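You operate a simulated robot arm through the tools that you are given. There is no shell and no other tool. Be economical: measure what you need, move in short steps, check, and stop when the job is done.

Carry out the task below with a simulated robot arm. There is one attempt and no reset: what you move stays moved.

JOB
Fetch the white packet and stand it on the clear pane with a green rim.
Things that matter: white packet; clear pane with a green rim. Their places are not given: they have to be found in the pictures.

It is judged by the outcome, as a careful person would: the job done as asked, and still so three seconds after it is handed in. It fails if anything else is knocked over, pushed out of place, dropped, spilled or broken.

ROBOT AND FRAMES
A 7-joint arm with a two-finger parallel gripper, fixed in place. Base frame: the origin is at the foot of the arm, x ahead of it, y to its left, z up; the work surface is at about z = 0. Lengths are in m, angles in degrees, forces in N, time in s.
With the tool pointing down near the work surface it reaches from about 0.22 to 0.58 m from the base axis. Its first joint turns from -66.0 to 66.0 degrees. Payload 2.5 kg.
The TCP is the grasp point between the finger pads, 0.023 m short of the fingertips. In the tool frame z runs along the fingers and y along their closing line. The gripper opens to 0.094 m. The fingers are 0.038 m wide and 0.01 m thick; the gripper's body (0.054 by 0.096 m) begins 0.039 m behind the TCP.
Orientation is told as [roll, pitch, yaw] about the base's x, y, z axes, in that order, counted from this pose: with the fingers straight down and closing along the base's y, the tool's x points along the base's -x, its y along +y and its z along -z.

CONTROLS
- The arm moves only by the tool nudge_tool. Its arguments are lists of equal length, an entry for each row: "translation": the shift along the tool's x, y, z in mm, a list of three; "dr": the turn, a rotation vector about the tool's x, y, z in degrees, a list of three; "hand": the finger opening in mm, from 0 to 94. In form: {"translation": [[dx, dy, dz], ...], "dr": [[ax, ay, az], ...], "hand": [hand, ...]}. A call has 1 to 8 rows; each row is the pose to reach, as a shift and turn from the pose commanded when the call began, along the tool's axes at that moment. Rows are played at 5 a second. More than 0.05 m and 8.6 degrees between two rows, or a gripper value outside its range, and nothing of the call is played. Where a pose cannot be reached the arm comes as near as it can. A force on the tool above 40 N (or 10 N above the force at the start of the call, whichever is more), or a blocked arm, ends the call early, and 0.2 s more pass. Each finger travels about 0.108 m/s and halts on what it meets, pressing with about 32 N; the grip force reading is that of the motor and also rises with nothing between the fingers. The clock runs only during rows and for 0.2 s after the last one: add rows that repeat a pose to give the fingers time. It gives the time, the measured TCP pose, the force on the tool (base axes), the opening and the grip force at its end, in the units of the frame above (readings bear some noise).
- Cameras (640 x 400 px; columns grow to the right, rows downward): "scene" is fixed at [0.102, -0.4142, 0.5404]; the picture's right is [0.89, -0.45, 0.00], its down [-0.29, -0.57, -0.77] and it looks along [0.35, 0.69, -0.64] (base axes); focal length 358 px, centre (320, 200). "wrist" rides on the gripper at [-0.039, 0, -0.044] in the tool frame; the picture's right is [0.00, -1.00, 0.00], its down [0.97, 0.00, -0.24] and it looks along [0.24, 0.00, 0.97] (tool axes); focal length 218 px, centre (320, 200).
- snapshot(camera): a new picture of that camera. It takes no simulated time.
- locate(camera, pixels): there is no depth. For up to 12 entries [column, row, z] of the newest picture of that camera ("zoom" is the newest enlarged one), the place [x, y] in the base frame at which the ray of that pixel passes the height z, good to about 0.002 m, but the place of the scene camera against the robot may be out by one fixed shift of up to 0.025 m in any direction. It takes no simulated time.
- close_up(camera, box): a new picture of the part [left, top, right, bottom] of that camera's present view, enlarged. It takes no simulated time.
- job_done(): hands the job in; it is judged then, once.

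Keep the steps short. Do not move on a guess: measure, check each grasp and each placing, and mend mistakes. In all there are 60 turns and 22 pictures (those below and enlarged ones count). Leave the gripper open and the arm clear of the work at the hand-in unless told otherwise, and finish with a single line.

The tools are called after ">>>" by a JSON object that holds its "fn" and its "kwargs". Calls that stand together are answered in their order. nudge_tool: Moves the arm, as the interface text tells. Its arguments: {"type":"object","properties":{"translation":{"type":"array","items":{"type":"array","items":{"type":"number"}}},"dr":{"type":"array","items":{"type":"array","items":{"type":"number"}}},"hand":{"type":"array","items":{"type":"number"}}},"required":["translation","dr","hand"]} The other tools are called the same way: snapshot (camera) takes a picture; locate (camera, pixels) gives the place at which the rays of pixels pass given heights; close_up (camera, box) takes an enlarged picture of a part of a camera's view; job_done () hands the job in.

At the start:

```text
time_s: 0.0
eef_pos: [0.4165, -0.067, 0.2988]
ee_rot: [0.1, 0.0, 0.0]
ft_force: [-0.4, 0.5, 0.1]
opening: 0.094
finger_force: 0.0
```

scene: 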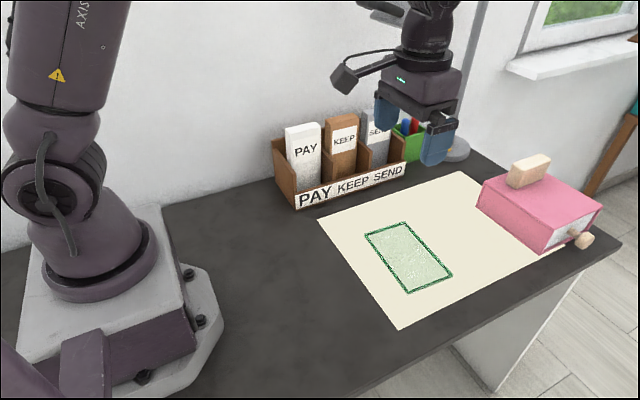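
wrist: 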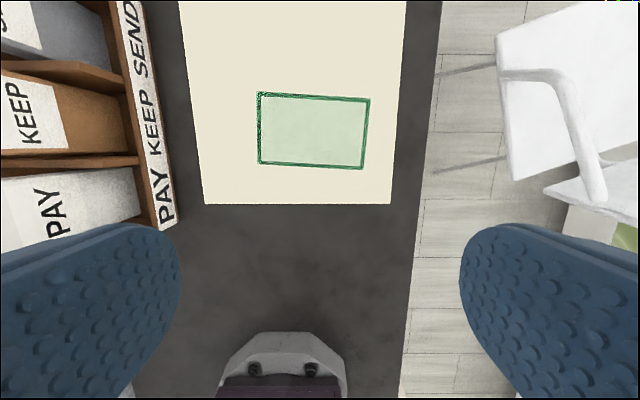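

I see a rack with three packets: white PAY at about (303,155), brown KEEP and grey SEND. The green-rimmed pane is at about (408,257). I'll enlarge both areas.

>>> {"fn": "close_up", "kwargs": {"camera": "scene", "box": [260, 90, 420, 220]}}

>>> {"fn": "close_up", "kwargs": {"camera": "wrist", "box": [0, 0, 400, 250]}}

>>> {"fn": "locate", "kwargs": {"camera": "wrist", "pixels": [[258, 93, 0.003], [369, 98, 0.003], [362, 168, 0.003], [259, 163, 0.003], [180, 232, 0], [130, 168, 0.1], [140, 212, 0.1]]}}

>>> {"fn": "locate", "kwargs": {"camera": "scene", "pixels": [[365, 234, 0.003], [405, 223, 0.003], [452, 274, 0.003], [408, 293, 0.003], [296, 209, 0], [406, 180, 0], [285, 128, 0.11], [320, 122, 0.11]]}}

```text
3.08 times, centred on (340, 155) of scene
```

zoom: 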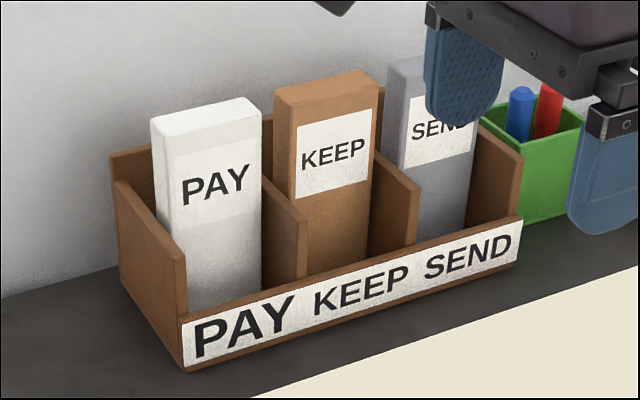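

```text
1.60 times, centred on (200, 125) of wrist
```

zoom: 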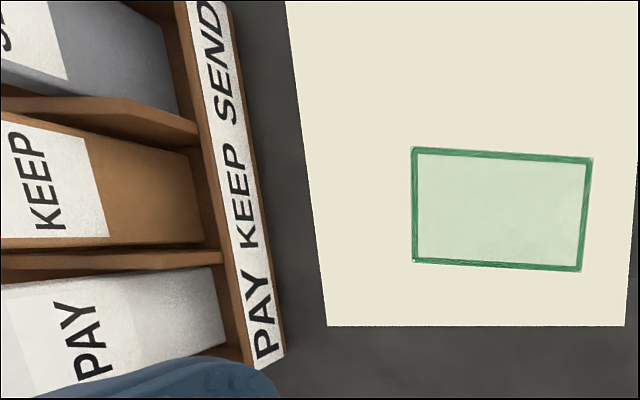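

```text
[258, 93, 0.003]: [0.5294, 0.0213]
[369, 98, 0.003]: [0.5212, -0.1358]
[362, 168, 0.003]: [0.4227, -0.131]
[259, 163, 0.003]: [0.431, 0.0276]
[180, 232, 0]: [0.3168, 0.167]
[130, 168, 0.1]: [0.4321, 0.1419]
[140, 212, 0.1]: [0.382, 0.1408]
```

```text
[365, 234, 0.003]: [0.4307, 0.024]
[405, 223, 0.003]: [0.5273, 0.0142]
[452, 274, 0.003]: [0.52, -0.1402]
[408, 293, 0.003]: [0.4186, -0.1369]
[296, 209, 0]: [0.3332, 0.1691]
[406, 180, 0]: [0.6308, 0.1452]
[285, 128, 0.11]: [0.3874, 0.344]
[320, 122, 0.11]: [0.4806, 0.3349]
```

The pane agrees between the two cameras: about x 0.42–0.53, y −0.135–0.027, near z = 0. The packet's depth and lean are still unclear, so I'll move over the rack to look, staying high. Tool x is base −x.

>>> {"fn": "nudge_tool", "kwargs": {"translation": [[8, 45, -15], [15, 90, -30], [20, 135, -45], [25, 180, -60], [30, 225, -60], [30, 225, -60]], "dr": [[0, 0, 0], [0, 0, 0], [0, 0, 0], [0, 0, 0], [0, 0, 0], [0, 0, 0]], "hand": [94, 94, 94, 94, 94, 94]}}

>>> {"fn": "snapshot", "kwargs": {"camera": "wrist"}}

>>> {"fn": "snapshot", "kwargs": {"camera": "scene"}}

```text
time_s: 1.4
eef_pos: [0.3874, 0.156, 0.3582]
ee_rot: [0.0, 0.0, 0.0]
ft_force: [0.5, 1.5, 0.1]
opening: 0.0938
finger_force: 0.0
```

```text
17 pictures are left
```

wrist: 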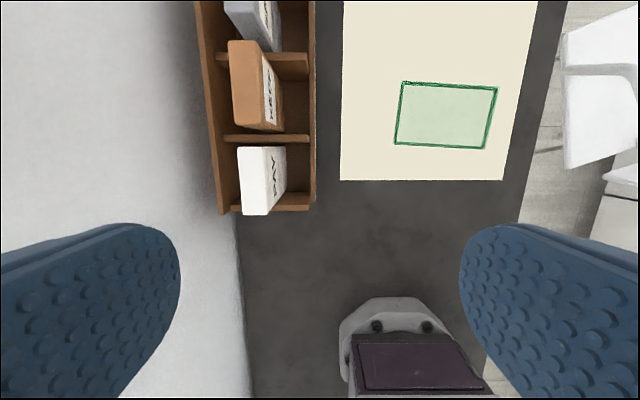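

```text
16 pictures are left
```

scene: 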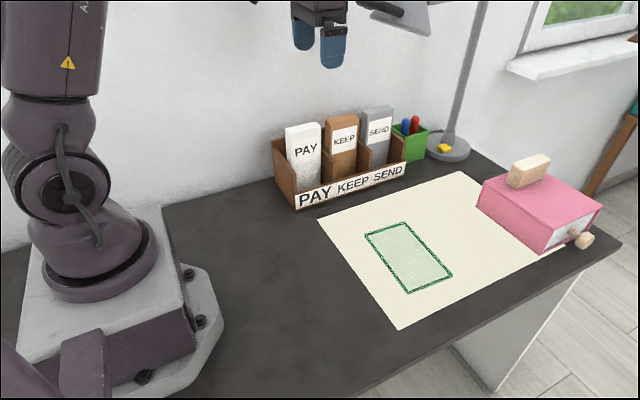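

From above, PAY's top face is at about columns 239–270, rows 147–215, and the room wall is close behind the rack. I'll enlarge this for exact corners.

>>> {"fn": "close_up", "kwargs": {"camera": "wrist", "box": [190, 110, 350, 230]}}

>>> {"fn": "close_up", "kwargs": {"camera": "scene", "box": [265, 110, 345, 215]}}

```text
3.33 times, centred on (270, 170) of wrist
```

zoom: 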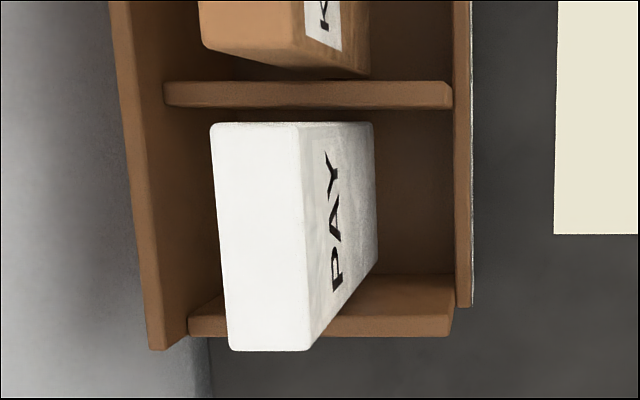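

```text
3.81 times, centred on (305, 162) of scene
```

zoom: 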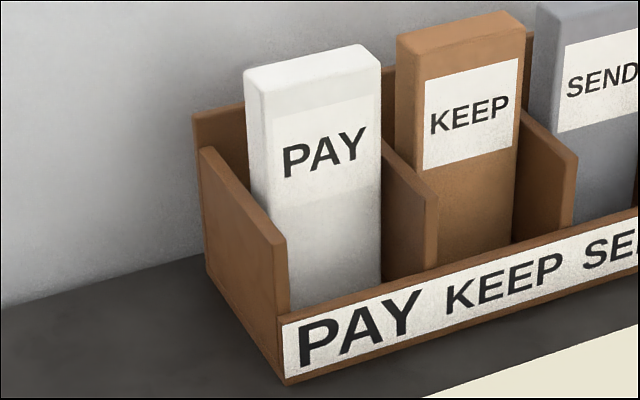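

Next I'll triangulate the top-front edge of PAY from both views, at several heights.

>>> {"fn": "locate", "kwargs": {"camera": "wrist", "pixels": [[267, 215, 0.12], [267, 215, 0.16], [267, 215, 0.2], [264, 148.1, 0.12], [264, 148.1, 0.16], [264, 148.1, 0.2], [237.3, 148.1, 0.16], [242.7, 214.4, 0.16], [287, 219.5, 0.0], [242, 240, 0], [219, 213, 0.07], [286, 147, 0.01]]}}

>>> {"fn": "locate", "kwargs": {"camera": "scene", "pixels": [[289.8, 134.2, 0.12], [289.8, 134.2, 0.16], [289.8, 134.2, 0.2], [320.7, 127.4, 0.12], [320.7, 127.4, 0.16], [320.7, 127.4, 0.2], [225, 191, 0], [260, 184, 0], [295.3, 209.5, 0]]}}

```text
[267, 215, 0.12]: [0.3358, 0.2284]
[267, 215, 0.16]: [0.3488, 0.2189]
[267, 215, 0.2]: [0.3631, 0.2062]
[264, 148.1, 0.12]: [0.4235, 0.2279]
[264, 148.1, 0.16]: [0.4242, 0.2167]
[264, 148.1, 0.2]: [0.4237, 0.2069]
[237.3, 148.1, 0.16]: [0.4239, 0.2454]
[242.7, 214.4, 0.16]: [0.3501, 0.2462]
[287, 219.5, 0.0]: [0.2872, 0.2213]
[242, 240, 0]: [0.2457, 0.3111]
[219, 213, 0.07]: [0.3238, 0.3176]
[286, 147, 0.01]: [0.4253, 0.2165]
```

```text
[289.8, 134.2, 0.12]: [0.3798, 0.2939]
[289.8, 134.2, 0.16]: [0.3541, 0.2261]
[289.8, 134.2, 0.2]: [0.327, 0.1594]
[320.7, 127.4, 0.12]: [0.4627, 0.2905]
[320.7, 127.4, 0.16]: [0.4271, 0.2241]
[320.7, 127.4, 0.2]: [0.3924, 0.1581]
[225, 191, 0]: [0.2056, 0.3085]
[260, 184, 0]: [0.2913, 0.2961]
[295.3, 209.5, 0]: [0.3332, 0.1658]
```

Both views agree on PAY: it stands upright, its top is at z≈0.163, x spans 0.350–0.424 and y spans 0.217–0.245. It is 28 mm thick, and the wall is at y≈0.305. I'll go above its centre (0.387, 0.231), narrow the fingers to 64 mm, lower to z≈0.225 (tips 0.202) and look.

>>> {"fn": "nudge_tool", "kwargs": {"translation": [[0, 38, 0], [0, 75, 0], [0, 75, 45], [0, 75, 90], [0, 75, 133], [0, 75, 133]], "dr": [[0, 0, 0], [0, 0, 0], [0, 0, 0], [0, 0, 0], [0, 0, 0], [0, 0, 0]], "hand": [80, 64, 64, 64, 64, 64]}}

>>> {"fn": "snapshot", "kwargs": {"camera": "wrist"}}

>>> {"fn": "close_up", "kwargs": {"camera": "scene", "box": [240, 40, 440, 215]}}

```text
time_s: 2.8
eef_pos: [0.3891, 0.2356, 0.2265]
ee_rot: [-0.1, 0.0, 0.0]
ft_force: [-0.3, 0.8, -0.5]
opening: 0.064
finger_force: 0.1
```

```text
13 pictures are left
```

wrist: 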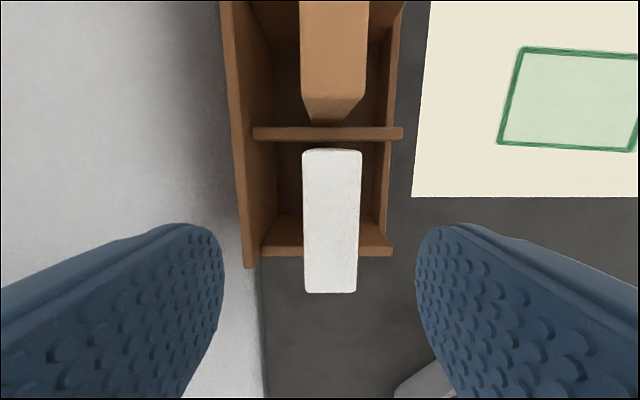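

```text
2.29 times, centred on (340, 128) of scene
```

zoom: 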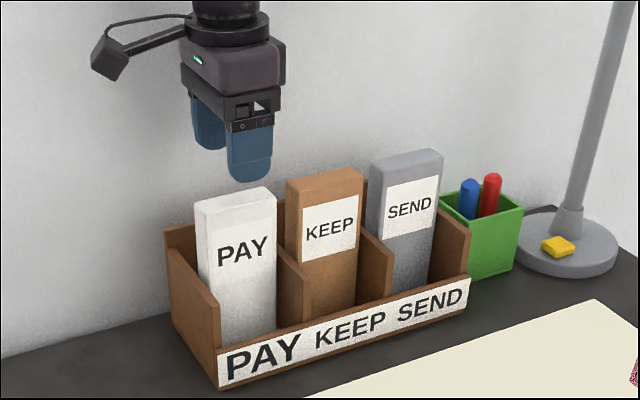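

PAY's top is between the fingers, at columns 303–362 and rows 150–293. I'll measure it at z≈0.163.

>>> {"fn": "locate", "kwargs": {"camera": "wrist", "pixels": [[303, 152, 0.163], [362, 152, 0.163], [356, 292, 0.163], [304, 292, 0.163], [303, 152, 0.155], [362, 152, 0.155], [356, 292, 0.155], [304, 292, 0.155], [303, 152, 0.17], [304, 292, 0.17], [245, 266, 0.11], [273, 216, 0.11]]}}

```text
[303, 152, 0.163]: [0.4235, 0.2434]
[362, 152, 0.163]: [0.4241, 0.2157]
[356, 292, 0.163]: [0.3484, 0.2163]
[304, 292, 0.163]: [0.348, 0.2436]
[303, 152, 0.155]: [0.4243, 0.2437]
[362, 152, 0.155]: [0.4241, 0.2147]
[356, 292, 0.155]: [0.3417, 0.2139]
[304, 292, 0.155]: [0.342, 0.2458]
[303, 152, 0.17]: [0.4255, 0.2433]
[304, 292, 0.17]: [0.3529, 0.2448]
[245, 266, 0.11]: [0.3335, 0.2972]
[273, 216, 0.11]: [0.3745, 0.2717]
```

The packet's centre is (0.386, 0.230) with its top at 0.163. The rack's back panel starts at y≈0.27, so I'll use a 50 mm opening, shift y by −4 mm and descend 80 mm to z≈0.146. The fingers then straddle it by about 40 mm.

>>> {"fn": "nudge_tool", "kwargs": {"translation": [[3, -4, 0], [3, -4, 20], [3, -4, 40], [3, -4, 60], [3, -4, 80], [3, -4, 80]], "dr": [[0, 0, 0], [0, 0, 0], [0, 0, 0], [0, 0, 0], [0, 0, 0], [0, 0, 0]], "hand": [50, 50, 50, 50, 50, 50]}}

>>> {"fn": "snapshot", "kwargs": {"camera": "wrist"}}

```text
time_s: 4.2
eef_pos: [0.3843, 0.2296, 0.1442]
ee_rot: [-0.1, 0.0, 0.0]
ft_force: [0.2, 0.1, 0.2]
opening: 0.0501
finger_force: 0.0
```

```text
11 pictures are left
```

wrist: 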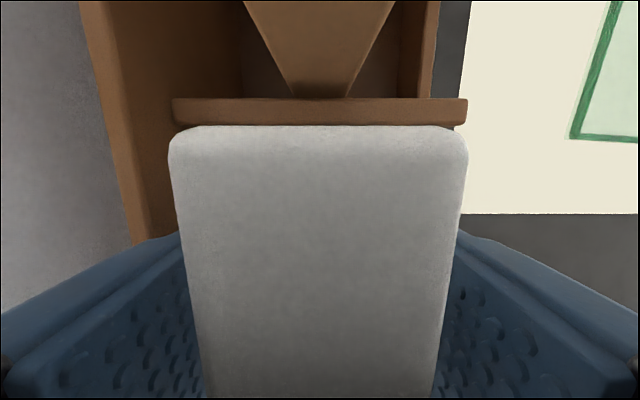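

The packet is centred between the fingers and there is no contact force. I'll close on it.

>>> {"fn": "nudge_tool", "kwargs": {"translation": [[0, 0, 0], [0, 0, 0], [0, 0, 0], [0, 0, 0]], "dr": [[0, 0, 0], [0, 0, 0], [0, 0, 0], [0, 0, 0]], "hand": [36, 26, 18, 18]}}

```text
time_s: 5.2
eef_pos: [0.3843, 0.2304, 0.1452]
ee_rot: [0.0, 0.0, -0.1]
ft_force: [-0.1, 1.0, 0.0]
opening: 0.0278
finger_force: 32.3
```

The fingers stopped at 27.8 mm, which matches the packet's thickness. I'll lift straight up slowly.

>>> {"fn": "nudge_tool", "kwargs": {"translation": [[0, 0, -10], [0, 0, -30], [0, 0, -55], [0, 0, -80], [0, 0, -105], [0, 0, -130], [0, 0, -150], [0, 0, -150]], "dr": [[0, 0, 0], [0, 0, 0], [0, 0, 0], [0, 0, 0], [0, 0, 0], [0, 0, 0], [0, 0, 0], [0, 0, 0]], "hand": [18, 18, 18, 18, 18, 18, 18, 18]}}

>>> {"fn": "snapshot", "kwargs": {"camera": "scene"}}

```text
time_s: 7.0
eef_pos: [0.3849, 0.2301, 0.2979]
ee_rot: [0.0, 0.0, -0.1]
ft_force: [-0.5, -0.4, 0.3]
opening: 0.0275
finger_force: 32.2
```

```text
10 pictures are left
```

scene: 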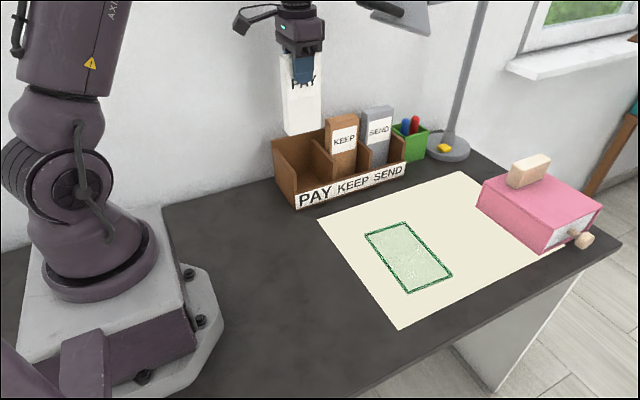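

The packet is held upright and clear of the rack, and the other packets haven't moved. I'll carry it in −y first, then diagonally to above the pane centre (0.476, −0.055), turning it about 3.5° to match the pane.

>>> {"fn": "nudge_tool", "kwargs": {"translation": [[0, -30, 0], [0, -70, 0], [-10, -110, 0], [-32, -150, 0], [-54, -190, 0], [-74, -230, 0], [-86, -262, 0], [-91, -280, 0]], "dr": [[0, 0, 0], [0, 0, 0], [0, 0, 0], [0, 0, 1], [0, 0, 2], [0, 0, 3], [0, 0, 3.5], [0, 0, 3.5]], "hand": [18, 18, 18, 18, 18, 18, 18, 18]}}

>>> {"fn": "snapshot", "kwargs": {"camera": "scene"}}

>>> {"fn": "snapshot", "kwargs": {"camera": "wrist"}}

```text
time_s: 8.8
eef_pos: [0.4749, -0.0496, 0.2958]
ee_rot: [0.0, 0.1, -3.5]
ft_force: [-0.2, -0.2, -1.8]
opening: 0.0277
finger_force: 32.1
```

```text
9 pictures are left
```

scene: 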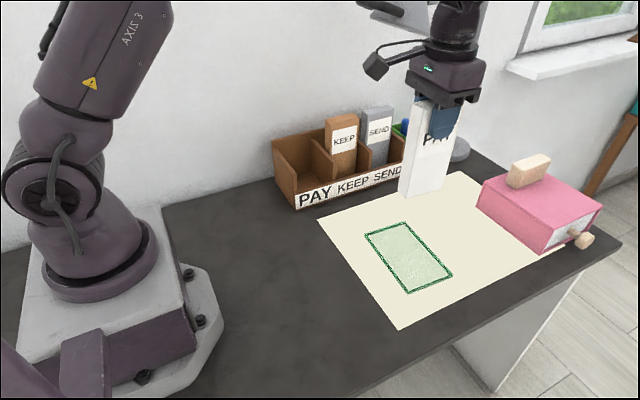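

```text
8 pictures are left
```

wrist: 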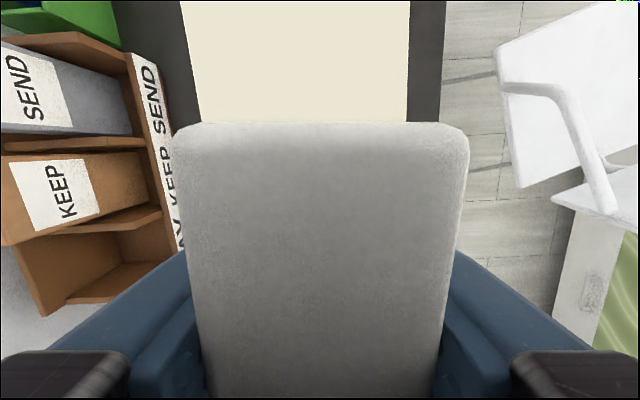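

The packet hangs upright about 0.15 m above the pane. I'll trim y by −5 mm and lower 115 mm, which should leave the bottom around 0.04, then look.

>>> {"fn": "nudge_tool", "kwargs": {"translation": [[-1, -5, 20], [-1, -5, 45], [-1, -5, 70], [-1, -5, 95], [-1, -5, 115], [-1, -5, 115]], "dr": [[0, 0, 0], [0, 0, 0], [0, 0, 0], [0, 0, 0], [0, 0, 0], [0, 0, 0]], "hand": [18, 18, 18, 18, 18, 18]}}

>>> {"fn": "close_up", "kwargs": {"camera": "scene", "box": [320, 130, 480, 310]}}

```text
time_s: 10.2
eef_pos: [0.4757, -0.0567, 0.1816]
ee_rot: [0.0, 0.0, -3.5]
ft_force: [0.1, -0.7, -1.0]
opening: 0.0278
finger_force: 31.4
```

```text
2.22 times, centred on (400, 220) of scene
```

zoom: 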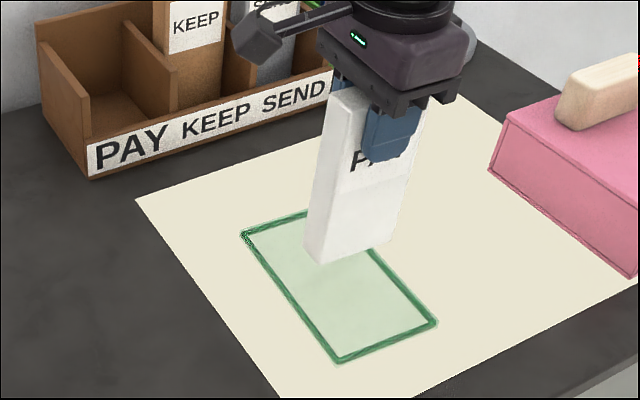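

The bottom looks about 0.04 above the pane's middle. I'll lower 26 mm, then creep.

>>> {"fn": "nudge_tool", "kwargs": {"translation": [[0, 0, 10], [0, 0, 20], [0, 0, 26], [0, 0, 26]], "dr": [[0, 0, 0], [0, 0, 0], [0, 0, 0], [0, 0, 0]], "hand": [18, 18, 18, 18]}}

>>> {"fn": "close_up", "kwargs": {"camera": "scene", "box": [360, 190, 460, 300]}}

```text
time_s: 11.2
eef_pos: [0.4767, -0.0576, 0.1531]
ee_rot: [0.0, -0.1, -3.5]
ft_force: [1.0, -0.9, -1.8]
opening: 0.0275
finger_force: 31.7
```

```text
3.64 times, centred on (410, 245) of scene
```

zoom: 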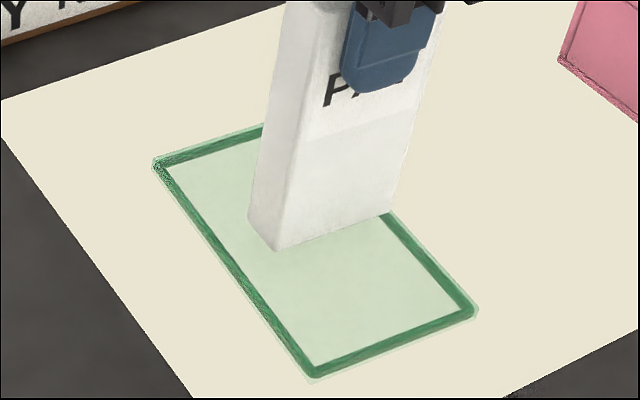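

The packet is nearly down. I'll creep in 2 mm steps and watch the force.

>>> {"fn": "nudge_tool", "kwargs": {"translation": [[0, 0, 2], [0, 0, 4], [0, 0, 5], [0, 0, 5]], "dr": [[0, 0, 0], [0, 0, 0], [0, 0, 0], [0, 0, 0]], "hand": [18, 18, 18, 18]}}

>>> {"fn": "locate", "kwargs": {"camera": "scene", "pixels": [[397.6, 259, 0.01], [429.8, 248.3, 0.01], [397.6, 259, 0.003], [429.8, 248.3, 0.003]]}}

```text
time_s: 12.2
eef_pos: [0.4759, -0.055, 0.148]
ee_rot: [0.0, 0.0, -3.5]
ft_force: [-0.4, 0.2, -0.6]
opening: 0.0276
finger_force: 31.5
```

```text
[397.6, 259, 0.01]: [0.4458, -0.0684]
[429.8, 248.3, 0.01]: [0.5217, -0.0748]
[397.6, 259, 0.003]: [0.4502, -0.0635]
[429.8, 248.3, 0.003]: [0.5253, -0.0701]
```

No contact yet, so I'll creep further.

>>> {"fn": "nudge_tool", "kwargs": {"translation": [[0, 0, 1.5], [0, 0, 3], [0, 0, 4], [0, 0, 4]], "dr": [[0, 0, 0], [0, 0, 0], [0, 0, 0], [0, 0, 0]], "hand": [18, 18, 18, 18]}}

>>> {"fn": "close_up", "kwargs": {"camera": "scene", "box": [360, 190, 460, 300]}}

```text
time_s: 13.2
eef_pos: [0.474, -0.0558, 0.1459]
ee_rot: [-0.1, 0.1, -3.5]
ft_force: [-4.4, 1.4, 10.0]
opening: 0.0277
finger_force: 31.9
```

```text
3.64 times, centred on (410, 245) of scene
```

zoom: 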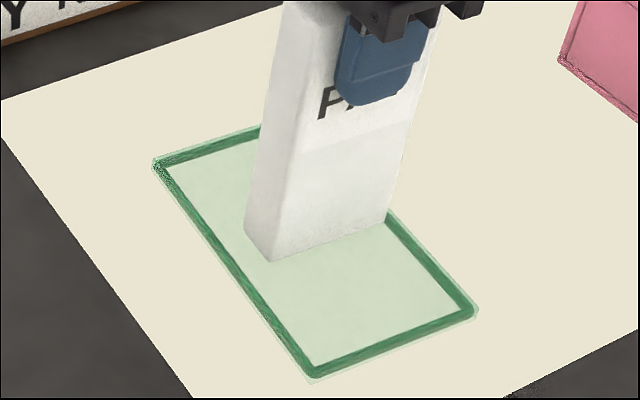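

Contact: +10 N upward. In the picture the packet sits nearer the far-x rim, about 6 mm away against about 18 mm on the near side. I'll measure that before releasing.

>>> {"fn": "locate", "kwargs": {"camera": "zoom", "pixels": [[268, 262, 0.005], [387, 222, 0.005], [155, 165, 0.005], [265, 127, 0.005], [314, 380, 0.005], [476, 313, 0.005], [268, 262, 0.01], [387, 222, 0.01], [245, 234, 0.005]]}}

```text
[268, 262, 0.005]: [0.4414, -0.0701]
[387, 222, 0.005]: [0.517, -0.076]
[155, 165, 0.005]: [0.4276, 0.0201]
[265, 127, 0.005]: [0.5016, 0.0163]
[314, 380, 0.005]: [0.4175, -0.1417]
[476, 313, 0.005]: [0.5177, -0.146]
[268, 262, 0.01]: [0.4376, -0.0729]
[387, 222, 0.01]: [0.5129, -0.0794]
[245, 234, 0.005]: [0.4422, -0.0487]
```

By scene, the packet spans x 0.441–0.517 on a pane spanning about 0.422–0.522. I'll raise it 6 mm, shift 6 mm in −x and set it down again.

>>> {"fn": "nudge_tool", "kwargs": {"translation": [[0, 0, -3], [0, 0, -6], [3, 0, -6], [6, 0, -6], [6, 0, -4], [6, 0, -2], [6, 0, -1], [6, 0, -1]], "dr": [[0, 0, 0], [0, 0, 0], [0, 0, 0], [0, 0, 0], [0, 0, 0], [0, 0, 0], [0, 0, 0], [0, 0, 0]], "hand": [18, 18, 18, 18, 18, 18, 18, 18]}}

>>> {"fn": "close_up", "kwargs": {"camera": "scene", "box": [360, 150, 460, 300]}}

```text
time_s: 15.0
eef_pos: [0.4709, -0.0537, 0.1467]
ee_rot: [0.0, 0.1, -3.5]
ft_force: [-0.5, 0.5, -1.6]
opening: 0.0275
finger_force: 32.0
```

```text
2.67 times, centred on (410, 225) of scene
```

zoom: 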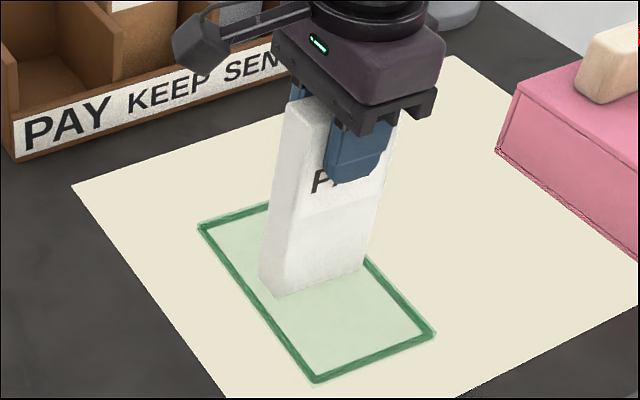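

Now it is centred with no contact, about 1–2 mm above the pane. I'll lower slightly to light contact.

>>> {"fn": "nudge_tool", "kwargs": {"translation": [[0, 0, 0.5], [0, 0, 1], [0, 0, 1]], "dr": [[0, 0, 0], [0, 0, 0], [0, 0, 0]], "hand": [18, 18, 18]}}

```text
time_s: 15.8
eef_pos: [0.4702, -0.0541, 0.1449]
ee_rot: [-0.1, 0.0, -3.5]
ft_force: [-0.8, 0.3, 1.5]
opening: 0.0278
finger_force: 32.0
```

Light contact. I'll lower 0.4 mm more and open the fingers gradually, holding still.

>>> {"fn": "nudge_tool", "kwargs": {"translation": [[0, 0, 0.4], [0, 0, 0.4], [0, 0, 0.4], [0, 0, 0.4], [0, 0, 0.4]], "dr": [[0, 0, 0], [0, 0, 0], [0, 0, 0], [0, 0, 0], [0, 0, 0]], "hand": [18, 29, 36, 46, 46]}}

>>> {"fn": "close_up", "kwargs": {"camera": "scene", "box": [360, 150, 460, 300]}}

```text
time_s: 17.0
eef_pos: [0.4701, -0.0538, 0.1454]
ee_rot: [-0.1, 0.1, -3.5]
ft_force: [0.3, -0.2, 0.6]
opening: 0.0459
finger_force: 0.1
```

```text
2.67 times, centred on (410, 225) of scene
```

zoom: 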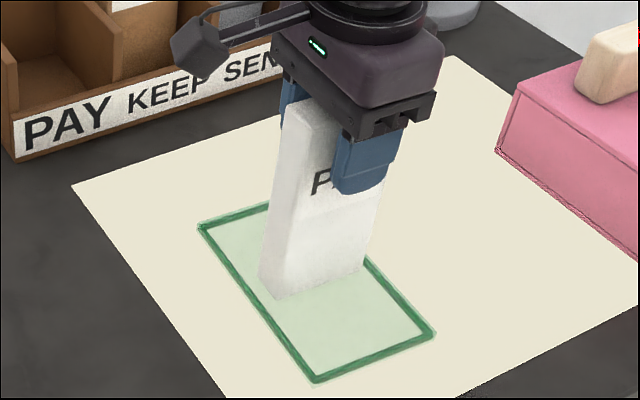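

The packet stands free with both fingers off it. I'll go straight up about 150 mm and look.

>>> {"fn": "nudge_tool", "kwargs": {"translation": [[0, 0, -10], [0, 0, -25], [0, 0, -45], [0, 0, -75], [0, 0, -110], [0, 0, -150], [0, 0, -150]], "dr": [[0, 0, 0], [0, 0, 0], [0, 0, 0], [0, 0, 0], [0, 0, 0], [0, 0, 0], [0, 0, 0]], "hand": [50, 50, 50, 60, 80, 90, 90]}}

>>> {"fn": "snapshot", "kwargs": {"camera": "scene"}}

>>> {"fn": "snapshot", "kwargs": {"camera": "wrist"}}

```text
time_s: 18.6
eef_pos: [0.4704, -0.0572, 0.2941]
ee_rot: [0.0, 0.0, -3.5]
ft_force: [-0.1, -1.0, 0.0]
opening: 0.0901
finger_force: 0.1
```

```text
2 pictures are left
```

scene: 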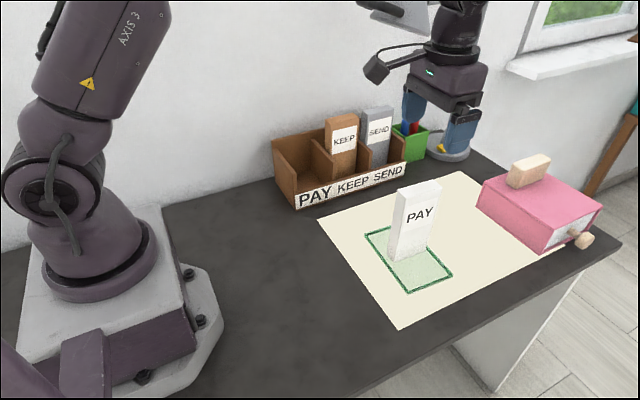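

```text
1 pictures are left
```

wrist: 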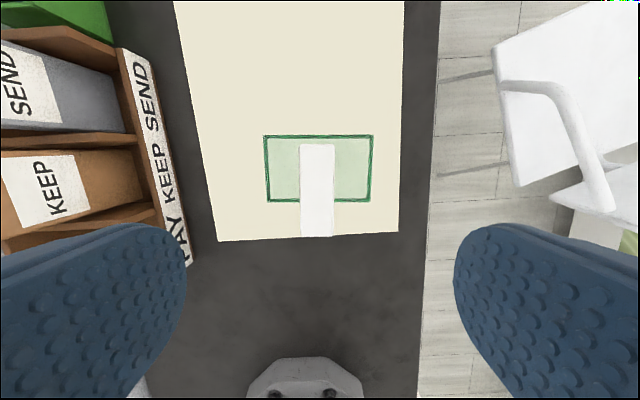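

The packet stands upright on the pane, everything else is in place, and the gripper is open and clear above it, so I'm handing in.

>>> {"fn": "job_done", "kwargs": {}}

```text
The job is handed in.
```

The white PAY packet is standing upright on the clear pane with the green rim, nothing else was moved, and the gripper is open and clear above it.
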